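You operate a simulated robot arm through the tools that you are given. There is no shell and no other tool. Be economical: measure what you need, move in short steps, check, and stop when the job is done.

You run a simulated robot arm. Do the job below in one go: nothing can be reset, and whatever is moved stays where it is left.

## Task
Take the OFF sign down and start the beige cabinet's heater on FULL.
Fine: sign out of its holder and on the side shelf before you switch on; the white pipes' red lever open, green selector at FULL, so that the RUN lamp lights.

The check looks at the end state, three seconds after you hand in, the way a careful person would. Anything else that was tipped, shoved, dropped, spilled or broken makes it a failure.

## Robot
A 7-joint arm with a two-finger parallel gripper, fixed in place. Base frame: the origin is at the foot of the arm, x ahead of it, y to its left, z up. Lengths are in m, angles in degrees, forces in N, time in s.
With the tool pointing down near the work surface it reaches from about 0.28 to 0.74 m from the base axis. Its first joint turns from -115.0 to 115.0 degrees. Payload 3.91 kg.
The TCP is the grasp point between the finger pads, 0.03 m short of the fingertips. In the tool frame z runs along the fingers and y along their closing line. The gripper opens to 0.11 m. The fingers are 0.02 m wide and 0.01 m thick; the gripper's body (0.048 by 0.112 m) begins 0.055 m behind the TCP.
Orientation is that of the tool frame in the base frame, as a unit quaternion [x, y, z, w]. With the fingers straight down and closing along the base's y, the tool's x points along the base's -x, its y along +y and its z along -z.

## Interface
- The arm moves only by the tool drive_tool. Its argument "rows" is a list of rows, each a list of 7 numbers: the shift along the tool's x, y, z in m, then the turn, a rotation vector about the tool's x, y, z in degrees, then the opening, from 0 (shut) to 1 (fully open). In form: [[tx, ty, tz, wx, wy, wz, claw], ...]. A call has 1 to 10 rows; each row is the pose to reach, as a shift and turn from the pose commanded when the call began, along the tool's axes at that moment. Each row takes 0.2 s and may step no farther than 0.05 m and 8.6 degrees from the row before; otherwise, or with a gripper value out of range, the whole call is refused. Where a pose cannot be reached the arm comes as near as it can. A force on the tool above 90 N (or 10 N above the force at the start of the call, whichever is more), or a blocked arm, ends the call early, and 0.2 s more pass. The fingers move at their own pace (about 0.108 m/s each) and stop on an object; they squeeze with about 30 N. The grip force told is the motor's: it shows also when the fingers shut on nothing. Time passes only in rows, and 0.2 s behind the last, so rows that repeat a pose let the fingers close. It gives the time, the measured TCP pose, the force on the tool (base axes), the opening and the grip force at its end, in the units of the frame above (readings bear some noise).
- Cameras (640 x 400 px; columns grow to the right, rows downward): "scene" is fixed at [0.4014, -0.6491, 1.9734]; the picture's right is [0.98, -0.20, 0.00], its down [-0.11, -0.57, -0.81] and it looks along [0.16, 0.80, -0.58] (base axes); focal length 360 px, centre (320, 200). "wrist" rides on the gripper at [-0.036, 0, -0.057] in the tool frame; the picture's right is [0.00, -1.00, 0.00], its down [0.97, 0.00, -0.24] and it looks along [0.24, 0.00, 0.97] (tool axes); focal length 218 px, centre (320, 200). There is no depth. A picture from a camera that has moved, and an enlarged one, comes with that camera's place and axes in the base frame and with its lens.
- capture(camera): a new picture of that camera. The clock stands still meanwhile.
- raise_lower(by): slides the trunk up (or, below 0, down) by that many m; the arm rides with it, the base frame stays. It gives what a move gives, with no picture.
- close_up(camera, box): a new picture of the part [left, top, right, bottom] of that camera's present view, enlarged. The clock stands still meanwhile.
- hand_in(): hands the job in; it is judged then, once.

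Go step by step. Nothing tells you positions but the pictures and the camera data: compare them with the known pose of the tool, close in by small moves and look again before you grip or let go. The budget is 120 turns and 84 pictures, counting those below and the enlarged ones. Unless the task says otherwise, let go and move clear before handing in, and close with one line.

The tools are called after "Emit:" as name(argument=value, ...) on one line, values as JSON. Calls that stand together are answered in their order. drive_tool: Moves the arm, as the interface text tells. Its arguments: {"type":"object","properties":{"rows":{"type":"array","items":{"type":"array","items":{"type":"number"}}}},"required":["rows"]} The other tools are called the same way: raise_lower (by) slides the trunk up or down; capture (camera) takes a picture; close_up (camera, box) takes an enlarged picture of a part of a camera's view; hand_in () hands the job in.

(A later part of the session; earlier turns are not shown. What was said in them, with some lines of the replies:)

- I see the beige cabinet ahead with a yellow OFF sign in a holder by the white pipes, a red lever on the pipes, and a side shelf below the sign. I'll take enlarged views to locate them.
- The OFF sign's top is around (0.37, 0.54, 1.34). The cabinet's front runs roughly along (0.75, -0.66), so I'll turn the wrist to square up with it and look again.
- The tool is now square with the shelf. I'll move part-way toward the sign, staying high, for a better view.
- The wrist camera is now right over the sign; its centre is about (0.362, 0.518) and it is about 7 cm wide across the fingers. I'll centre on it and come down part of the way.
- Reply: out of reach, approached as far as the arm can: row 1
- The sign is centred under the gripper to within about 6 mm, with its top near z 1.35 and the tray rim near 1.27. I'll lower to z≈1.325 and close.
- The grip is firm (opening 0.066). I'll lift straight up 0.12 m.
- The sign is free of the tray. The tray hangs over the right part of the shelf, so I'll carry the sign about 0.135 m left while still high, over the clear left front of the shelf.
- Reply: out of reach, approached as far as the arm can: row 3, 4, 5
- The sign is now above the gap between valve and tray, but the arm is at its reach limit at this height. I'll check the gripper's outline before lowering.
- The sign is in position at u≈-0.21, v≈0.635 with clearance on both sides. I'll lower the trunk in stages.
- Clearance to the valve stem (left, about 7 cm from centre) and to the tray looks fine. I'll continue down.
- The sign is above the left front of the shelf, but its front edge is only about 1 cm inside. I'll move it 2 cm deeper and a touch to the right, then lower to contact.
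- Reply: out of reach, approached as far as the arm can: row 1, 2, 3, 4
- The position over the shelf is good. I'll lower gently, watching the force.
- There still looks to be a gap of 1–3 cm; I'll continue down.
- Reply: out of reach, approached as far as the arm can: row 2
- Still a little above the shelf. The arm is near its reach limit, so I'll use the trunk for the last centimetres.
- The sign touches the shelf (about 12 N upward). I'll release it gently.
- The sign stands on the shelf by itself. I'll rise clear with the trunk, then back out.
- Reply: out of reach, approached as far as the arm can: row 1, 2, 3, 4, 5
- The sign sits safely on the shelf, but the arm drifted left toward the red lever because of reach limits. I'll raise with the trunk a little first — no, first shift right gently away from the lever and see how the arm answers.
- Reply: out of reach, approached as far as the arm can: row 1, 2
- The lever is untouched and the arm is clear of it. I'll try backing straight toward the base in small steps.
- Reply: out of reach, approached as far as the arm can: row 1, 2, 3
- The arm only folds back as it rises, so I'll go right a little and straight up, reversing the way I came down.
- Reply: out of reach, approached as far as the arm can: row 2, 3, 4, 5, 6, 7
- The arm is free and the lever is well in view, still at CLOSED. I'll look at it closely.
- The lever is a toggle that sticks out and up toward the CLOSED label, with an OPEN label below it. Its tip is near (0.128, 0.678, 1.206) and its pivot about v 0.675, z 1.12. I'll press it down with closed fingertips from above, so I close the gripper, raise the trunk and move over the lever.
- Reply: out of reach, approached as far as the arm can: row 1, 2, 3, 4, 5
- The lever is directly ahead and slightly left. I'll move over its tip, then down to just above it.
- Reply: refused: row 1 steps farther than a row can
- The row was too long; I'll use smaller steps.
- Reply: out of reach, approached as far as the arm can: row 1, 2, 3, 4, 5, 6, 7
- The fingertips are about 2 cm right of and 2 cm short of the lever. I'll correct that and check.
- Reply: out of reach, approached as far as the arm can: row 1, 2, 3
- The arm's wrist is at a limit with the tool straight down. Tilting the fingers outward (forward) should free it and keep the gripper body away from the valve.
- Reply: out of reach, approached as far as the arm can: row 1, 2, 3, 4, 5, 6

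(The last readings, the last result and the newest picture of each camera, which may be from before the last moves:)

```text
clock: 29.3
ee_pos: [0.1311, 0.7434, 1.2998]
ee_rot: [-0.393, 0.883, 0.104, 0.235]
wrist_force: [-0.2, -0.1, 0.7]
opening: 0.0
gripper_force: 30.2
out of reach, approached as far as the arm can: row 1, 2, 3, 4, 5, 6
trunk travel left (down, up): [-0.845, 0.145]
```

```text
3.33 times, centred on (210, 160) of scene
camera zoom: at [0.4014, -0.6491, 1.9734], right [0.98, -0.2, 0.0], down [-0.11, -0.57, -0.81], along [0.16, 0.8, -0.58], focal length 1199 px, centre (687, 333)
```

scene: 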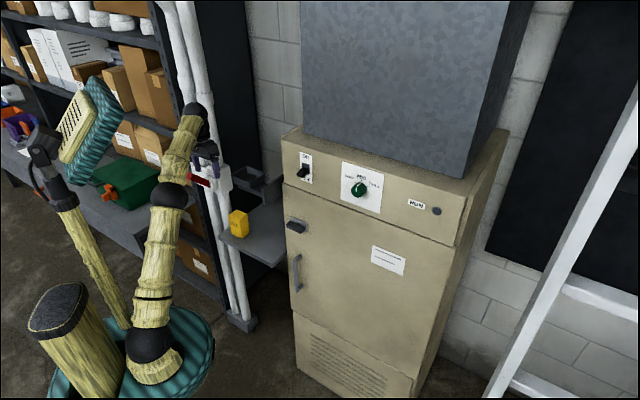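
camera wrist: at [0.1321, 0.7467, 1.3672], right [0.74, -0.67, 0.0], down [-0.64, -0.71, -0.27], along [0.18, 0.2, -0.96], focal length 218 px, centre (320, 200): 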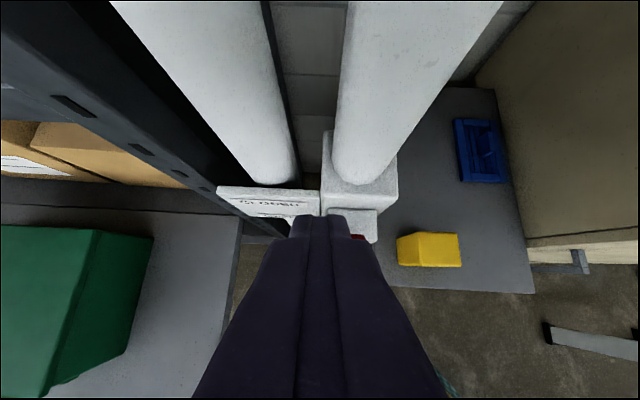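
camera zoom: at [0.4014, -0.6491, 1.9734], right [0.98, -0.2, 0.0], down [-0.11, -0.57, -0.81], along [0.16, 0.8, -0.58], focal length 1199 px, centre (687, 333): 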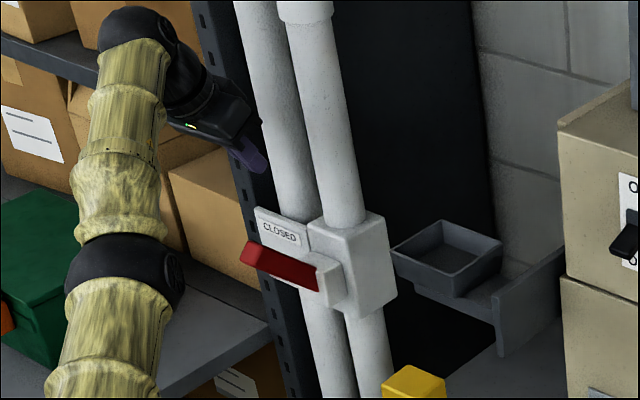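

The move overshot forward and left, staying above everything. With the tilt the arm has freedom again, so I'll bring the tips back over the lever.

Emit:
drive_tool(rows=[[0.02, -0.018, -0.012, 0, 0, 0, 0], [0.041, -0.035, -0.0235, 0, 0, 0, 0], [0.041, -0.035, -0.0235, 0, 0, 0, 0]])

Emit:
capture(camera="wrist")

Emit:
close_up(camera="scene", box=[150, 100, 270, 220])

```text
clock: 30.1
ee_pos: [0.1247, 0.7379, 1.3129]
ee_rot: [-0.393, 0.883, 0.104, 0.235]
wrist_force: [0.0, 0.6, 0.0]
opening: 0.0
gripper_force: 30.3
out of reach, approached as far as the arm can: row 1, 2, 3
trunk travel left (down, up): [-0.845, 0.145]
```

```text
40 pictures are left
camera wrist: at [0.1267, 0.7421, 1.3802], right [0.74, -0.67, 0.0], down [-0.64, -0.72, -0.27], along [0.18, 0.2, -0.96], focal length 218 px, centre (320, 200)
```

wrist: 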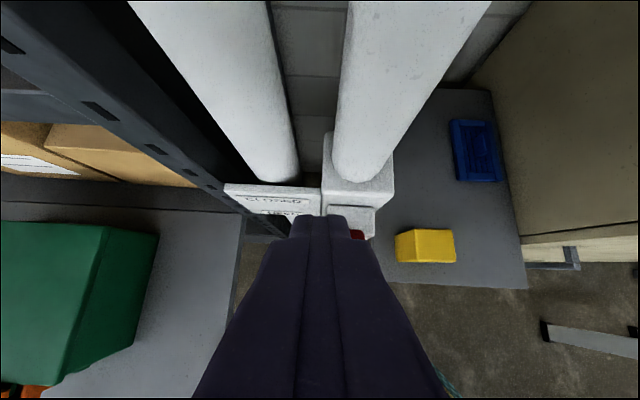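

```text
3.33 times, centred on (210, 160) of scene
camera zoom: at [0.4014, -0.6491, 1.9734], right [0.98, -0.2, 0.0], down [-0.11, -0.57, -0.81], along [0.16, 0.8, -0.58], focal length 1199 px, centre (687, 333)
```

zoom: 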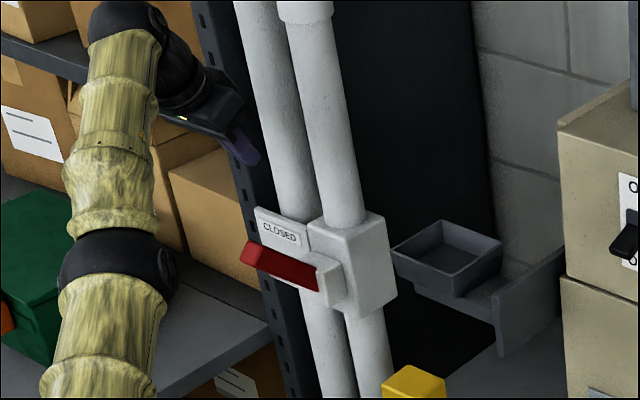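

The arm seems to be stuck fully stretched (its elbow straight), so only sideways moves work. I'll raise the trunk to be well clear and then command a strong pull-in toward the shoulder to bend the elbow again.

Emit:
raise_lower(by=0.14)

Emit:
drive_tool(rows=[[0.0395, -0.0213, 0.0016, 0, 0, 0, 0], [0.079, -0.0426, 0.0032, 0, 0, 0, 0], [0.1185, -0.0639, 0.0048, 0, 0, 0, 0], [0.158, -0.0852, 0.0064, 0, 0, 0, 0]])

Emit:
capture(camera="scene")

```text
clock: 31.8
ee_pos: [0.1257, 0.7381, 1.4526]
ee_rot: [-0.394, 0.882, 0.104, 0.235]
wrist_force: [0.6, 0.2, 0.0]
opening: 0.0001
gripper_force: 30.1
trunk travel left (down, up): [-0.985, 0.005]
```

```text
clock: 32.8
ee_pos: [0.1016, 0.7449, 1.4277]
ee_rot: [-0.394, 0.882, 0.103, 0.235]
wrist_force: [-0.6, -1.2, 0.2]
opening: 0.0
gripper_force: 30.4
out of reach, approached as far as the arm can: row 1, 2, 3, 4
trunk travel left (down, up): [-0.985, 0.005]
```

```text
38 pictures are left
```

scene: 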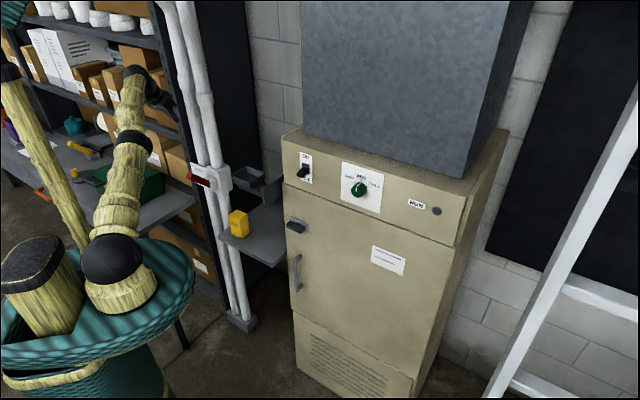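

The arm really is straight: shoulder, elbow and wrist are in line. The elbow may have settled slightly past straight, so I'll command outward first, then pull in, to let it bend the right way.

Emit:
drive_tool(rows=[[-0.04, 0.021, -0.002, 0, 0, 0, 0], [-0.08, 0.042, -0.004, 0, 0, 0, 0], [-0.12, 0.064, -0.006, 0, 0, 0, 0], [-0.08, 0.042, -0.004, 0, 0, 0, 0], [-0.04, 0.021, -0.002, 0, 0, 0, 0], [0, 0, 0, 0, 0, 0, 0], [0.04, -0.021, 0.002, 0, 0, 0, 0], [0.08, -0.042, 0.004, 0, 0, 0, 0]])

```text
clock: 34.6
ee_pos: [0.0807, 0.7512, 1.407]
ee_rot: [-0.395, 0.882, 0.104, 0.235]
wrist_force: [0.5, 0.1, -0.6]
opening: 0.0
gripper_force: 30.0
out of reach, approached as far as the arm can: row 1, 2, 3, 4, 5, 7, 8
trunk travel left (down, up): [-0.985, 0.005]
```

Bending the elbow should couple with downward motion rather than pulling straight in. There is about 0.15 m of free height here, so I'll try moving down with a slight pull-in.

Emit:
drive_tool(rows=[[0.02, -0.005, 0.018, 0, 0, 0, 0], [0.04, -0.011, 0.035, 0, 0, 0, 0], [0.06, -0.016, 0.053, 0, 0, 0, 0], [0.079, -0.0215, 0.07, 0, 0, 0, 0]])

```text
clock: 35.6
ee_pos: [0.0697, 0.7694, 1.3157]
ee_rot: [-0.393, 0.883, 0.102, 0.234]
wrist_force: [-0.3, -0.7, -0.3]
opening: 0.0002
gripper_force: 29.8
out of reach, approached as far as the arm can: row 1, 2, 3, 4
trunk travel left (down, up): [-0.985, 0.005]
```

Still sliding along the reach limit. I'll go back up (away from the pipes) and try to unlock it from there.

Emit:
drive_tool(rows=[[-0.02, -0.01, -0.035, 0, 0, 0, 0], [-0.04, -0.02, -0.07, 0, 0, 0, 0], [-0.06, -0.03, -0.105, 0, 0, 0, 0], [-0.08, -0.04, -0.14, 0, 0, 0, 0], [-0.1, -0.05, -0.175, 0, 0, 0, 0], [-0.12, -0.06, -0.21, 0, 0, 0, 0]])

Emit:
drive_tool(rows=[[0.03, -0.02, -0.017, 0, 0, 0, 0], [0.06, -0.04, -0.035, 0, 0, 0, 0], [0.09, -0.06, -0.052, 0, 0, 0, 0]])

Emit:
capture(camera="scene")

```text
clock: 37.0
ee_pos: [0.1273, 0.6961, 1.5489]
ee_rot: [-0.393, 0.883, 0.104, 0.235]
wrist_force: [-0.2, -0.5, 0.3]
opening: 0.0
gripper_force: 30.1
out of reach, approached as far as the arm can: row 3, 4, 5, 6
trunk travel left (down, up): [-0.985, 0.005]
```

```text
clock: 37.8
ee_pos: [0.0988, 0.5757, 1.5519]
ee_rot: [-0.393, 0.882, 0.107, 0.237]
wrist_force: [-0.3, -1.1, 0.9]
opening: 0.0002
gripper_force: 30.2
trunk travel left (down, up): [-0.985, 0.005]
```

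```text
37 pictures are left
```

scene: 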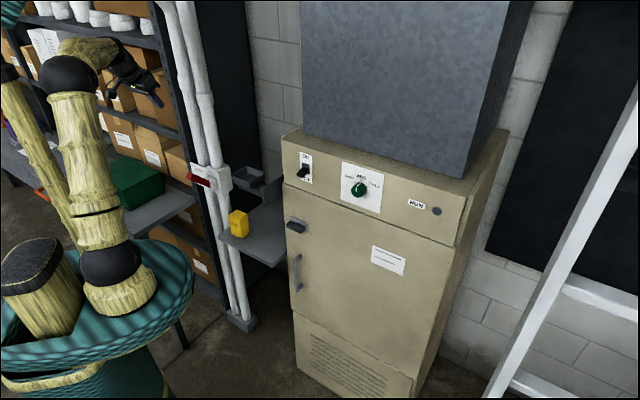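

Unlocked: the elbow is bent again and the arm obeys. Now I'll move, still tilted 30° forward, to a point just above the lever tip.

Emit:
drive_tool(rows=[[0.0064, 0.0076, 0.0395, 0, 0, 0, 0], [0.0128, 0.0152, 0.079, 0, 0, 0, 0], [0.0192, 0.0228, 0.1185, 0, 0, 0, 0], [0.0257, 0.0303, 0.158, 0, 0, 0, 0], [0.0321, 0.0379, 0.1975, 0, 0, 0, 0], [0.0386, 0.0454, 0.237, 0, 0, 0, 0], [0.045, 0.053, 0.2765, 0, 0, 0, 0], [0.045, 0.053, 0.2765, 0, 0, 0, 0]])

Emit:
capture(camera="wrist")

Emit:
close_up(camera="scene", box=[150, 100, 270, 220])

```text
clock: 39.6
ee_pos: [0.1287, 0.6894, 1.2873]
ee_rot: [-0.392, 0.883, 0.104, 0.235]
wrist_force: [0.7, -0.4, 0.7]
opening: 0.0001
gripper_force: 29.6
trunk travel left (down, up): [-0.985, 0.005]
```

```text
36 pictures are left
camera wrist: at [0.131, 0.6932, 1.3542], right [0.74, -0.67, 0.0], down [-0.65, -0.71, -0.27], along [0.18, 0.2, -0.96], focal length 218 px, centre (320, 200)
```

wrist: 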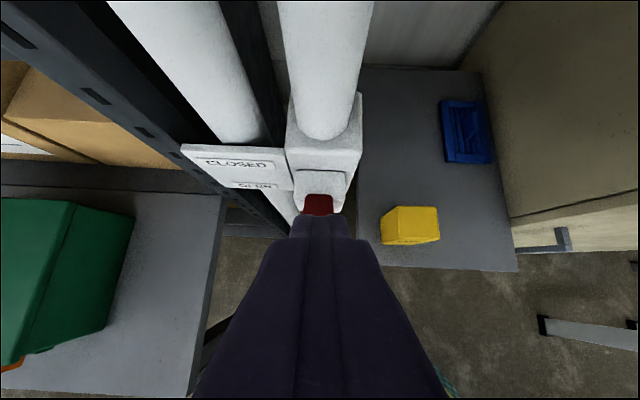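

```text
3.33 times, centred on (210, 160) of scene
camera zoom: at [0.4014, -0.6491, 1.9734], right [0.98, -0.2, 0.0], down [-0.11, -0.57, -0.81], along [0.16, 0.8, -0.58], focal length 1199 px, centre (687, 333)
```

zoom: 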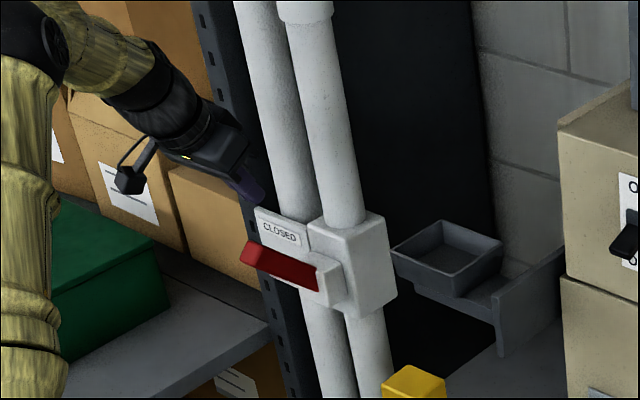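

The fingertips are right above the lever, centred on it. I'll push down in steps.

Emit:
drive_tool(rows=[[0.01, 0, 0.0173, 0, 0, 0, 0], [0.02, 0, 0.0346, 0, 0, 0, 0], [0.03, 0, 0.052, 0, 0, 0, 0], [0.04, 0, 0.0693, 0, 0, 0, 0], [0.05, 0, 0.0866, 0, 0, 0, 0]])

Emit:
close_up(camera="scene", box=[150, 100, 270, 220])

```text
clock: 40.8
ee_pos: [0.1249, 0.6905, 1.1846]
ee_rot: [-0.394, 0.883, 0.104, 0.235]
wrist_force: [-0.2, 0.0, 0.1]
opening: 0.0
gripper_force: 30.2
trunk travel left (down, up): [-0.985, 0.005]
```

```text
3.33 times, centred on (210, 160) of scene
camera zoom: at [0.4014, -0.6491, 1.9734], right [0.98, -0.2, 0.0], down [-0.11, -0.57, -0.81], along [0.16, 0.8, -0.58], focal length 1199 px, centre (687, 333)
```

zoom: 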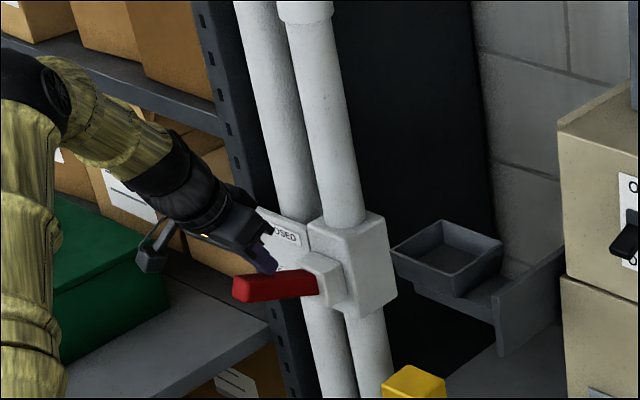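

The lever is swinging down, roughly halfway. I'll continue.

Emit:
drive_tool(rows=[[0.01, 0, 0.0173, 0, 0, 0, 0], [0.02, 0, 0.0346, 0, 0, 0, 0], [0.03, 0, 0.052, 0, 0, 0, 0], [0.037, 0, 0.064, 0, 0, 0, 0]])

Emit:
close_up(camera="scene", box=[150, 100, 270, 220])

Emit:
capture(camera="wrist")

```text
clock: 41.8
ee_pos: [0.1257, 0.6876, 1.1306]
ee_rot: [-0.392, 0.88, 0.116, 0.243]
wrist_force: [0.4, -11.4, 75.1]
opening: 0.0
gripper_force: 29.9
trunk travel left (down, up): [-0.985, 0.005]
```

```text
3.33 times, centred on (210, 160) of scene
camera zoom: at [0.4014, -0.6491, 1.9734], right [0.98, -0.2, 0.0], down [-0.11, -0.57, -0.81], along [0.16, 0.8, -0.58], focal length 1199 px, centre (687, 333)
```

zoom: 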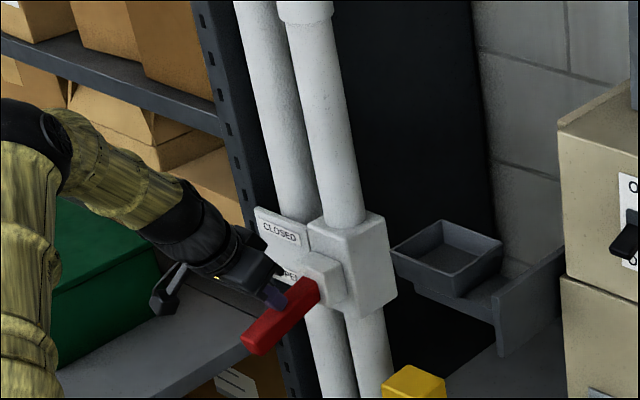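

```text
32 pictures are left
camera wrist: at [0.1278, 0.6906, 1.1981], right [0.75, -0.67, -0.01], down [-0.64, -0.71, -0.3], along [0.19, 0.23, -0.95], focal length 218 px, centre (320, 200)
```

wrist: 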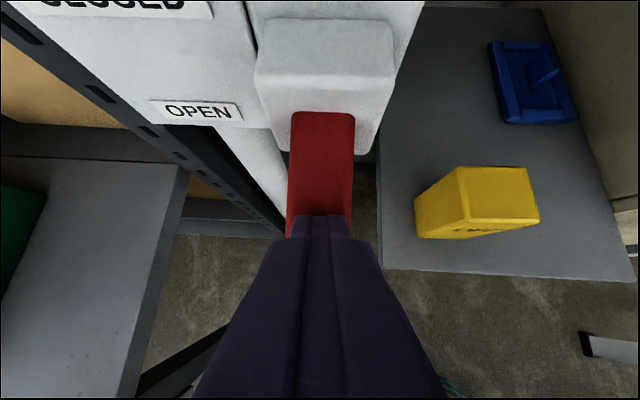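

The lever is now down at OPEN against its stop. I'll lift off and back away, then look closely at the cabinet panel.

Emit:
drive_tool(rows=[[-0.01, 0, -0.0173, 0, 0, 0, 0], [0.01, 0, -0.045, 0, 0, 0, 0], [0.03, 0, -0.08, 0, 0, 0, 0], [0.05, -0.01, -0.115, 0, 0, 0, 0], [0.06, -0.03, -0.15, 0, 0, 0, 0], [0.07, -0.05, -0.185, 0, 0, 0, 0], [0.07, -0.07, -0.215, 0, 0, 0, 0]])

Emit:
close_up(camera="scene", box=[285, 140, 395, 220])

Emit:
capture(camera="scene")

```text
clock: 43.4
ee_pos: [0.1049, 0.5121, 1.2563]
ee_rot: [-0.364, 0.896, 0.086, 0.241]
wrist_force: [0.3, 0.0, -0.1]
opening: 0.0001
gripper_force: 30.0
trunk travel left (down, up): [-0.985, 0.005]
```

```text
5.00 times, centred on (340, 180) of scene
camera zoom: at [0.4014, -0.6491, 1.9734], right [0.98, -0.2, 0.0], down [-0.11, -0.57, -0.81], along [0.16, 0.8, -0.58], focal length 1798 px, centre (220, 300)
```

zoom: 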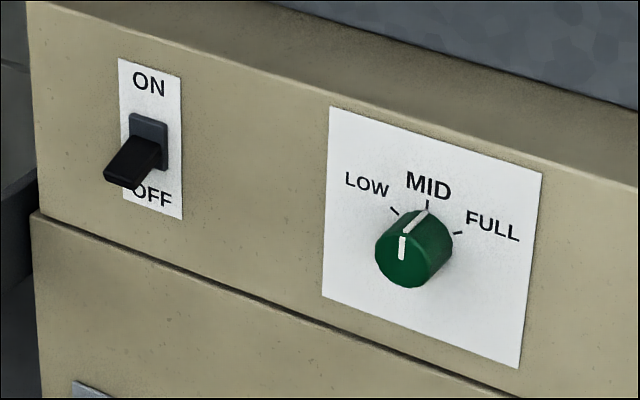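

```text
30 pictures are left
```

scene: 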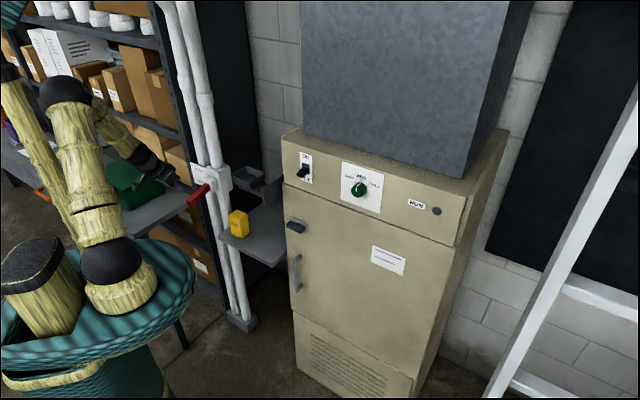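

The lever is open and the sign is on the shelf. The green selector points to MID and must go clockwise by about 60° to FULL; the toggle switch points down to OFF. I'll move the tool across, in front of the cabinet.

Emit:
drive_tool(rows=[[-0.0055, -0.042, -0.0077, 0, 0, 0, 0], [-0.011, -0.084, -0.0155, 0, 0, 0, 0], [-0.0165, -0.126, -0.0232, 0, 0, 0, 0], [-0.022, -0.168, -0.031, 0, 0, 0, 0], [-0.0275, -0.21, -0.0387, 0, 0, 0, 0], [-0.033, -0.252, -0.0464, 0, 0, 0, 0], [-0.0384, -0.294, -0.0541, 0, 0, 0, 0]])

Emit:
drive_tool(rows=[[-0.0055, -0.042, -0.0077, 0, 0, 0, 0], [-0.011, -0.084, -0.0155, 0, 0, 0, 0], [-0.0165, -0.126, -0.0232, 0, 0, 0, 0], [-0.022, -0.168, -0.031, 0, 0, 0, 0], [-0.0275, -0.21, -0.0387, 0, 0, 0, 0], [-0.033, -0.252, -0.0464, 0, 0, 0, 0], [-0.0384, -0.294, -0.0541, 0, 0, 0, 0]])

```text
clock: 45.0
ee_pos: [0.2941, 0.3233, 1.3304]
ee_rot: [-0.393, 0.883, 0.105, 0.236]
wrist_force: [0.3, -1.1, -0.5]
opening: 0.0
gripper_force: 30.4
trunk travel left (down, up): [-0.985, 0.005]
```

```text
clock: 46.6
ee_pos: [0.5125, 0.1295, 1.3979]
ee_rot: [-0.394, 0.882, 0.105, 0.236]
wrist_force: [0.9, -1.6, 0.3]
opening: 0.0
gripper_force: 29.6
trunk travel left (down, up): [-0.985, 0.005]
```

In position in front of the panel. Now I'll tilt the tool to horizontal, facing the panel, and look.

Emit:
drive_tool(rows=[[0, 0, 0, 0, -8, 0, 0], [0, 0, 0, 0, -16, 0, 0.2], [0, 0, 0, 0, -24, 0, 0.4], [0, 0, 0, 0, -32, 0, 0.6], [0, 0, 0, 0, -40, 0, 0.7], [0, 0, 0, 0, -48, 0, 0.7], [0, 0, 0, 0, -55, 0, 0.7], [0, 0, 0, 0, -60, 0, 0.7]])

Emit:
capture(camera="wrist")

Emit:
capture(camera="scene")

```text
clock: 48.4
ee_pos: [0.5117, 0.1344, 1.3971]
ee_rot: [-0.288, 0.646, 0.288, 0.646]
wrist_force: [0.2, -1.0, 0.1]
opening: 0.0771
gripper_force: 0.0
trunk travel left (down, up): [-0.985, 0.005]
```

```text
29 pictures are left
camera wrist: at [0.4738, 0.0932, 1.4335], right [0.74, -0.67, 0.0], down [-0.16, -0.18, -0.97], along [0.65, 0.72, -0.24], focal length 218 px, centre (320, 200)
```

wrist: 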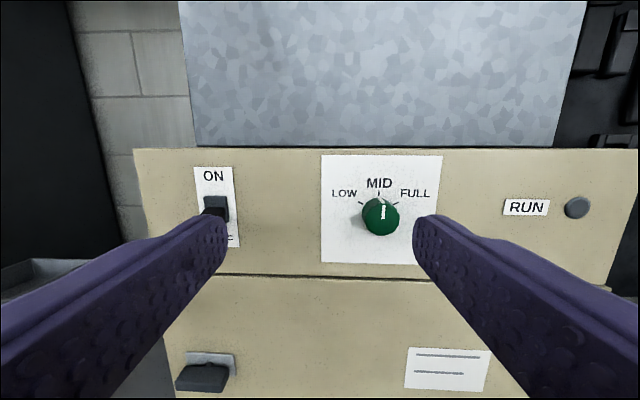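

```text
28 pictures are left
```

scene: 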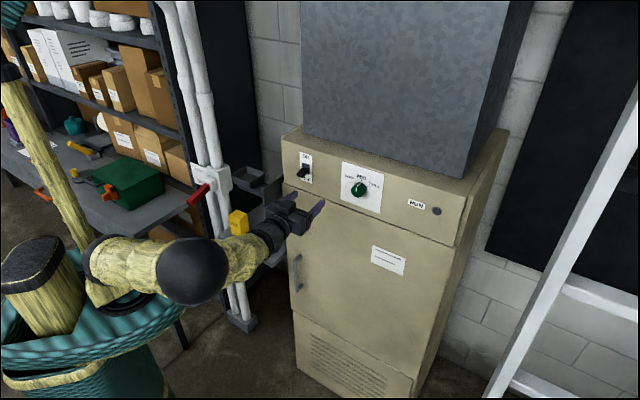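

The view is square. The knob's front face is at about u 0.359, v 0.628, z 1.354. I'll line up with it first.

Emit:
drive_tool(rows=[[0.015, -0.024, 0.02, 0, 0, 0, 0.7], [0.03, -0.048, 0.04, 0, 0, 0, 0.7], [0.043, -0.07, 0.06, 0, 0, 0, 0.7], [0.043, -0.07, 0.08, 0, 0, 0, 0.7], [0.043, -0.07, 0.08, 0, 0, 0, 0.7]])

Emit:
capture(camera="wrist")

```text
clock: 49.6
ee_pos: [0.618, 0.1471, 1.3538]
ee_rot: [-0.288, 0.647, 0.287, 0.646]
wrist_force: [0.2, -0.3, -0.3]
opening: 0.077
gripper_force: 0.1
trunk travel left (down, up): [-0.985, 0.005]
```

```text
27 pictures are left
camera wrist: at [0.5782, 0.1049, 1.3903], right [0.74, -0.67, 0.0], down [-0.16, -0.18, -0.97], along [0.65, 0.72, -0.24], focal length 218 px, centre (320, 200)
```

wrist: 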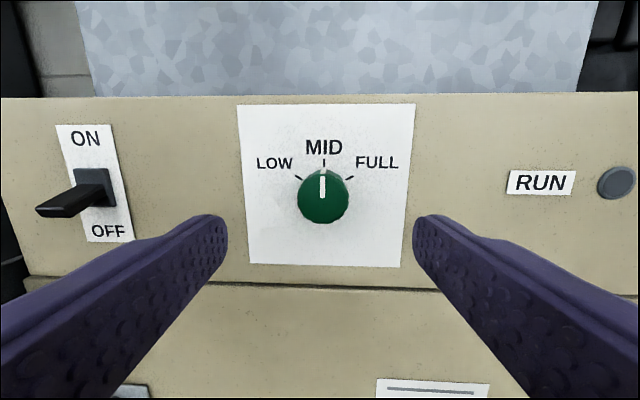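

Lined up well. I'll move in 9.5 cm to straddle the knob, then close.

Emit:
drive_tool(rows=[[0.003, -0.002, 0.03, 0, 0, 0, 0.7], [0.003, -0.002, 0.06, 0, 0, 0, 0.7], [0.003, -0.002, 0.085, 0, 0, 0, 0.7], [0.003, -0.002, 0.095, 0, 0, 0, 0.7], [0.003, -0.002, 0.095, 0, 0, 0, 0.7]])

Emit:
capture(camera="wrist")

Emit:
close_up(camera="scene", box=[285, 140, 395, 220])

```text
clock: 50.8
ee_pos: [0.6827, 0.2159, 1.3503]
ee_rot: [-0.288, 0.647, 0.287, 0.646]
wrist_force: [-0.5, 0.6, 0.7]
opening: 0.0768
gripper_force: 0.0
trunk travel left (down, up): [-0.985, 0.005]
```

```text
26 pictures are left
camera wrist: at [0.6441, 0.1756, 1.387], right [0.74, -0.67, 0.0], down [-0.16, -0.18, -0.97], along [0.65, 0.72, -0.24], focal length 218 px, centre (320, 200)
```

wrist: 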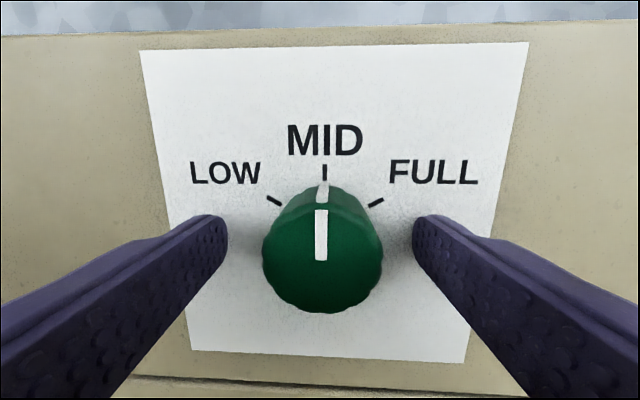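

```text
5.00 times, centred on (340, 180) of scene
camera zoom: at [0.4014, -0.6491, 1.9734], right [0.98, -0.2, 0.0], down [-0.11, -0.57, -0.81], along [0.16, 0.8, -0.58], focal length 1798 px, centre (220, 300)
```

zoom: 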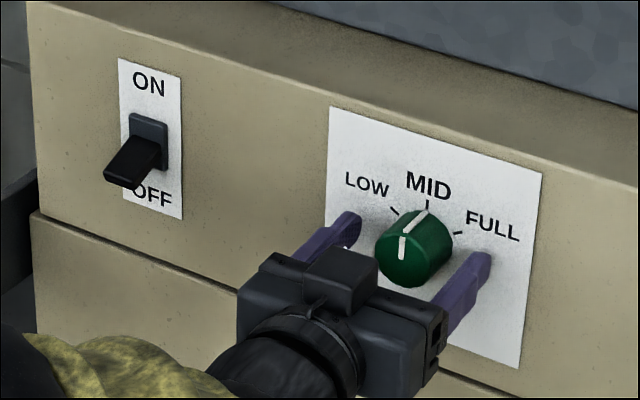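

The knob is centred between the fingers. I'll close on it, then turn +60° clockwise about the tool axis.

Emit:
drive_tool(rows=[[0, 0, 0, 0, 0, 0, 0.2], [0, 0, 0, 0, 0, 0, 0.2], [0, 0, 0, 0, 0, 0, 0.2]])

Emit:
drive_tool(rows=[[0, 0, 0, 0, 0, 7.5, 0.2], [0, 0, 0, 0, 0, 15, 0.2], [0, 0, 0, 0, 0, 22.5, 0.2], [0, 0, 0, 0, 0, 30, 0.2], [0, 0, 0, 0, 0, 37.5, 0.2], [0, 0, 0, 0, 0, 45, 0.2], [0, 0, 0, 0, 0, 52.5, 0.2], [0, 0, 0, 0, 0, 60, 0.2], [0, 0, 0, 0, 0, 60, 0.2]])

Emit:
capture(camera="wrist")

Emit:
close_up(camera="scene", box=[285, 140, 395, 220])

```text
clock: 51.6
ee_pos: [0.6832, 0.2144, 1.3514]
ee_rot: [-0.288, 0.648, 0.286, 0.645]
wrist_force: [3.1, -0.9, 1.3]
opening: 0.04
gripper_force: 44.8
trunk travel left (down, up): [-0.985, 0.005]
```

```text
clock: 53.6
ee_pos: [0.6828, 0.216, 1.35]
ee_rot: [0.075, 0.704, 0.572, 0.414]
wrist_force: [4.2, -6.1, 0.1]
opening: 0.0396
gripper_force: 45.4
trunk travel left (down, up): [-0.985, 0.005]
```

```text
24 pictures are left
camera wrist: at [0.668, 0.1535, 1.3685], right [0.37, -0.34, -0.87], down [-0.79, 0.38, -0.48], along [0.49, 0.86, -0.12], focal length 218 px, centre (320, 200)
```

wrist: 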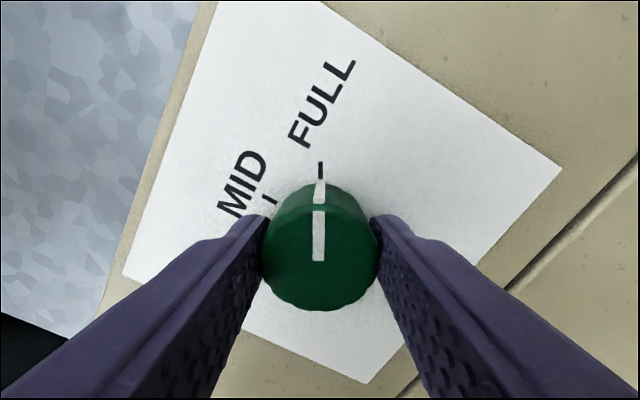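

```text
5.00 times, centred on (340, 180) of scene
camera zoom: at [0.4014, -0.6491, 1.9734], right [0.98, -0.2, 0.0], down [-0.11, -0.57, -0.81], along [0.16, 0.8, -0.58], focal length 1798 px, centre (220, 300)
```

zoom: 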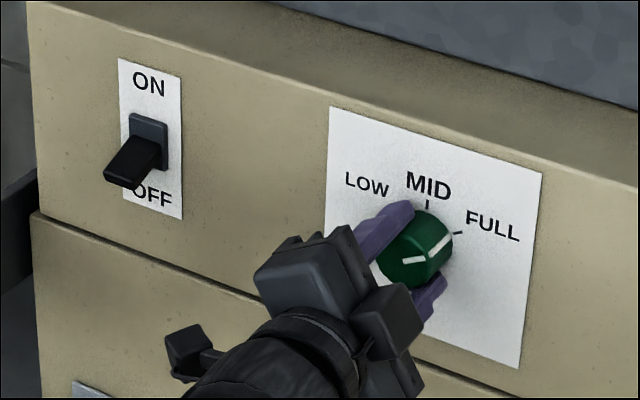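

The selector points exactly at FULL. I'll release, back off and roll back to level.

Emit:
drive_tool(rows=[[0, 0, 0, 0, 0, 0, 0.5], [0, 0, 0, 0, 0, 0, 0.7], [0, 0, -0.03, 0, 0, 0, 0.7], [0, 0, -0.07, 0, 0, 0, 0.7], [0, 0, -0.11, 0, 0, 0, 0.7]])

Emit:
drive_tool(rows=[[0, 0, 0, 0, 0, -7.5, 0.3], [0, 0, 0, 0, 0, -15, 0], [0, 0, 0, 0, 0, -22.5, 0], [0, 0, 0, 0, 0, -30, 0], [0, 0, 0, 0, 0, -37.5, 0], [0, 0, 0, 0, 0, -45, 0], [0, 0, 0, 0, 0, -52.5, 0], [0, 0, 0, 0, 0, -60, 0]])

Emit:
drive_tool(rows=[[0, 0.04, 0, 0, 0, 0, 0], [0, 0.08, 0, 0, 0, 0, 0], [0, 0.12, 0, 0, 0, 0, 0], [0, 0.16, 0, 0, 0, 0, 0], [0, 0.195, 0, 0, 0, 0, 0], [0, 0.195, 0, 0, 0, 0, 0]])

Emit:
capture(camera="wrist")

```text
clock: 54.8
ee_pos: [0.6058, 0.1334, 1.3509]
ee_rot: [0.073, 0.704, 0.571, 0.416]
wrist_force: [-0.8, -0.7, 0.2]
opening: 0.0766
gripper_force: 0.1
trunk travel left (down, up): [-0.985, 0.005]
```

```text
clock: 56.6
ee_pos: [0.6082, 0.1348, 1.3511]
ee_rot: [-0.289, 0.646, 0.286, 0.646]
wrist_force: [-0.3, -0.4, 0.2]
opening: 0.0002
gripper_force: 29.8
trunk travel left (down, up): [-0.985, 0.005]
```

```text
clock: 58.0
ee_pos: [0.4635, 0.2615, 1.3513]
ee_rot: [-0.288, 0.647, 0.286, 0.646]
wrist_force: [0.3, 0.3, 0.2]
opening: 0.0
gripper_force: 30.1
trunk travel left (down, up): [-0.985, 0.005]
```

```text
22 pictures are left
camera wrist: at [0.4252, 0.2215, 1.3878], right [0.74, -0.67, 0.0], down [-0.16, -0.18, -0.97], along [0.65, 0.72, -0.24], focal length 218 px, centre (320, 200)
```

wrist: 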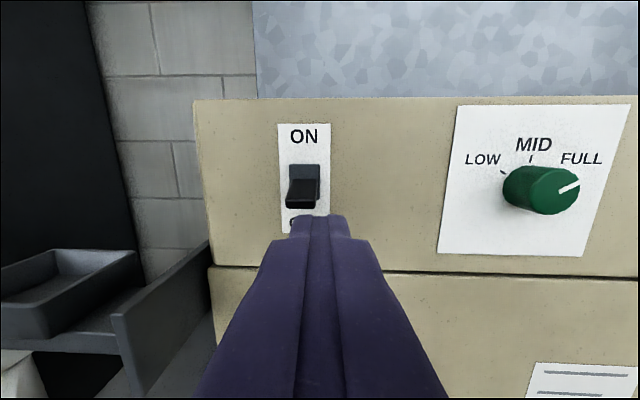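

The toggle tip is at about u 0.15, v 0.61, z 1.35, pointing down to OFF; the knob still shows FULL. I'll go under the toggle with closed fingertips, then lift.

Emit:
drive_tool(rows=[[0.02, 0.008, 0, 0, 0, 0, 0], [0.043, 0.016, 0, 0, 0, 0, 0], [0.043, 0.016, 0.04, 0, 0, 0, 0], [0.043, 0.016, 0.08, 0, 0, 0, 0], [0.043, 0.016, 0.098, 0, 0, 0, 0], [0.043, 0.016, 0.098, 0, 0, 0, 0]])

Emit:
capture(camera="wrist")

Emit:
close_up(camera="scene", box=[265, 140, 345, 200])

```text
clock: 59.4
ee_pos: [0.5186, 0.3465, 1.3075]
ee_rot: [-0.289, 0.647, 0.287, 0.645]
wrist_force: [0.2, 0.0, 0.3]
opening: 0.0
gripper_force: 30.1
trunk travel left (down, up): [-0.985, 0.005]
```

```text
21 pictures are left
camera wrist: at [0.4792, 0.3071, 1.3439], right [0.74, -0.67, 0.0], down [-0.16, -0.18, -0.97], along [0.65, 0.72, -0.24], focal length 218 px, centre (320, 200)
```

wrist: 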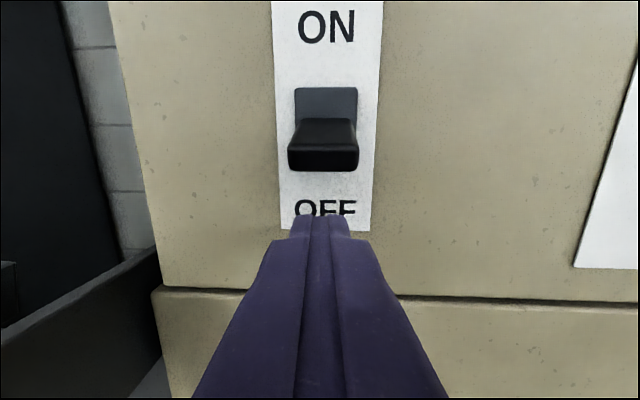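

```text
6.67 times, centred on (305, 170) of scene
camera zoom: at [0.4014, -0.6491, 1.9734], right [0.98, -0.2, 0.0], down [-0.11, -0.57, -0.81], along [0.16, 0.8, -0.58], focal length 2398 px, centre (420, 400)
```

zoom: 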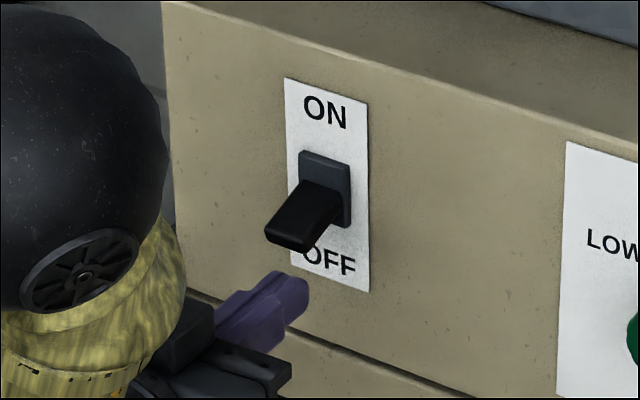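

The fingertips are directly under the toggle. I'll lift.

Emit:
drive_tool(rows=[[-0.012, 0, 0, 0, 0, 0, 0], [-0.024, 0, 0, 0, 0, 0, 0], [-0.036, 0, 0, 0, 0, 0, 0], [-0.048, 0, 0, 0, 0, 0, 0]])

Emit:
capture(camera="wrist")

Emit:
close_up(camera="scene", box=[265, 130, 465, 230])

```text
clock: 60.4
ee_pos: [0.5178, 0.3479, 1.3479]
ee_rot: [-0.291, 0.653, 0.285, 0.638]
wrist_force: [-9.3, -4.0, -37.2]
opening: 0.0001
gripper_force: 29.4
trunk travel left (down, up): [-0.985, 0.005]
```

```text
19 pictures are left
camera wrist: at [0.4795, 0.3079, 1.3854], right [0.74, -0.67, 0.0], down [-0.18, -0.19, -0.96], along [0.64, 0.72, -0.26], focal length 218 px, centre (320, 200)
```

wrist: 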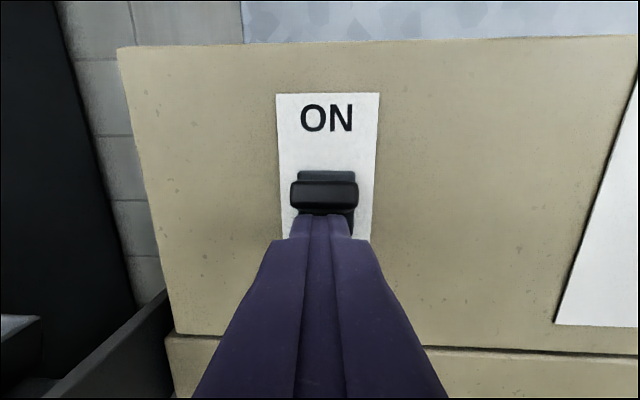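

```text
3.20 times, centred on (365, 180) of scene
camera zoom: at [0.4014, -0.6491, 1.9734], right [0.98, -0.2, 0.0], down [-0.11, -0.57, -0.81], along [0.16, 0.8, -0.58], focal length 1151 px, centre (176, 264)
```

zoom: 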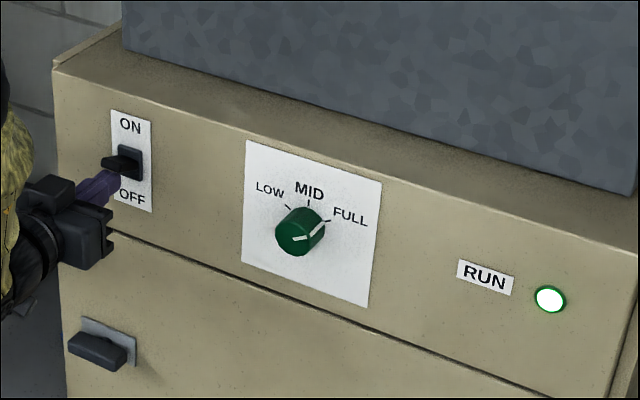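

The RUN lamp is lit and the toggle is up at ON. I'll drop slightly, back away and check everything.

Emit:
drive_tool(rows=[[0.012, 0, 0, 0, 0, 0, 0], [0.02, 0, -0.02, 0, 0, 0, 0], [0.02, 0, -0.06, 0, 0, 0, 0], [0.02, 0, -0.1, 0, 0, 0, 0], [0.02, 0, -0.14, 0, 0, 0, 0]])

Emit:
capture(camera="scene")

Emit:
close_up(camera="scene", box=[280, 130, 460, 240])

Emit:
close_up(camera="scene", box=[170, 130, 300, 280])

```text
clock: 61.6
ee_pos: [0.4526, 0.2536, 1.3286]
ee_rot: [-0.288, 0.646, 0.287, 0.646]
wrist_force: [-0.3, -0.3, -0.1]
opening: 0.0001
gripper_force: 29.9
out of reach, approached as far as the arm can: row 5
trunk travel left (down, up): [-0.985, 0.005]
```

```text
17 pictures are left
```

scene: 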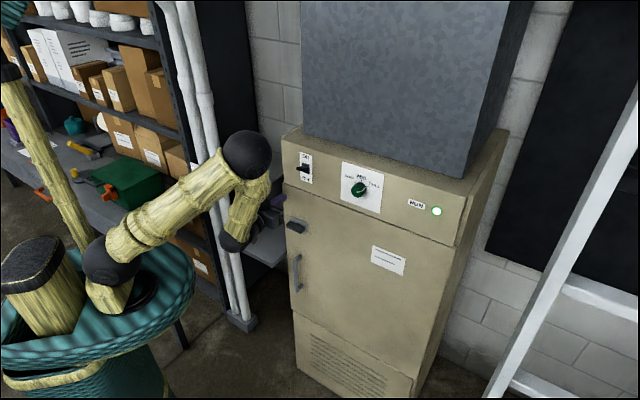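

```text
3.56 times, centred on (370, 185) of scene
camera zoom: at [0.4014, -0.6491, 1.9734], right [0.98, -0.2, 0.0], down [-0.11, -0.57, -0.81], along [0.16, 0.8, -0.58], focal length 1279 px, centre (142, 253)
```

zoom: 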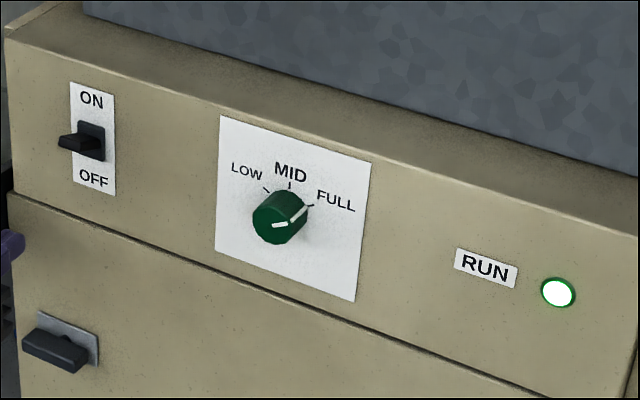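

```text
2.67 times, centred on (235, 205) of scene
camera zoom: at [0.4014, -0.6491, 1.9734], right [0.98, -0.2, 0.0], down [-0.11, -0.57, -0.81], along [0.16, 0.8, -0.58], focal length 959 px, centre (547, 187)
```

zoom: 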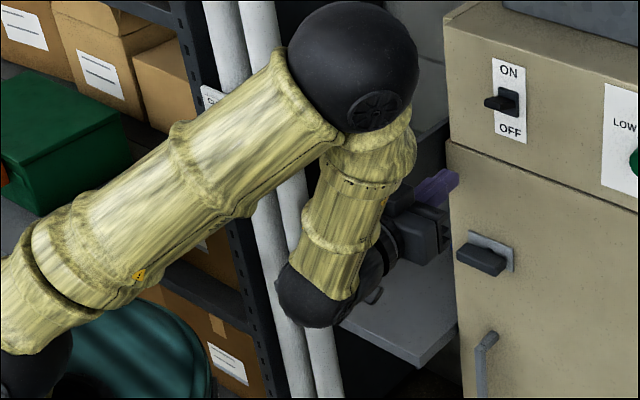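

The lamp stays lit with the switch ON and the selector at FULL. The arm hides the lever and sign, so I'll move it aside to verify those.

Emit:
drive_tool(rows=[[-0.01, -0.04, 0, 0, 0, 0, 0], [-0.02, -0.08, 0, 0, 0, 0, 0], [-0.04, -0.12, -0.01, 0, 0, 0, 0], [-0.06, -0.15, -0.02, 0, 0, 0, 0]])

Emit:
close_up(camera="scene", box=[160, 120, 460, 280])

```text
clock: 62.6
ee_pos: [0.5465, 0.1398, 1.3887]
ee_rot: [-0.29, 0.646, 0.288, 0.645]
wrist_force: [0.5, 1.0, -0.8]
opening: 0.0
gripper_force: 30.3
trunk travel left (down, up): [-0.985, 0.005]
```

```text
2.13 times, centred on (310, 200) of scene
camera zoom: at [0.4014, -0.6491, 1.9734], right [0.98, -0.2, 0.0], down [-0.11, -0.57, -0.81], along [0.16, 0.8, -0.58], focal length 767 px, centre (341, 200)
```

zoom: 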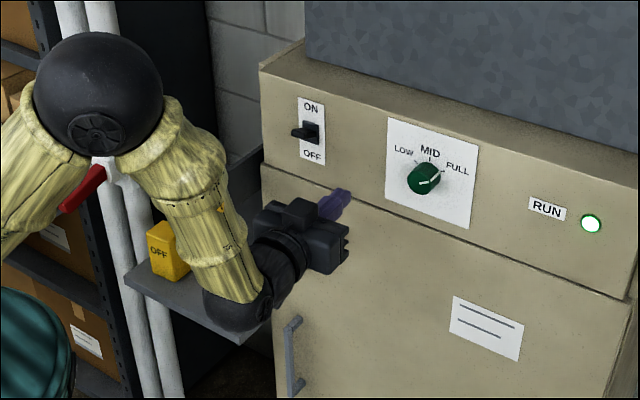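

Everything checks out: the sign stands on the side shelf, the red lever is at OPEN, the selector is at FULL, the switch is ON, and the RUN lamp is lit. The gripper is clear, so I'm handing in.

Emit:
hand_in()

```text
The job is handed in.
```

The OFF sign is on the side shelf, the red lever is open, the selector is at FULL, and the heater is switched on with its RUN lamp lit.
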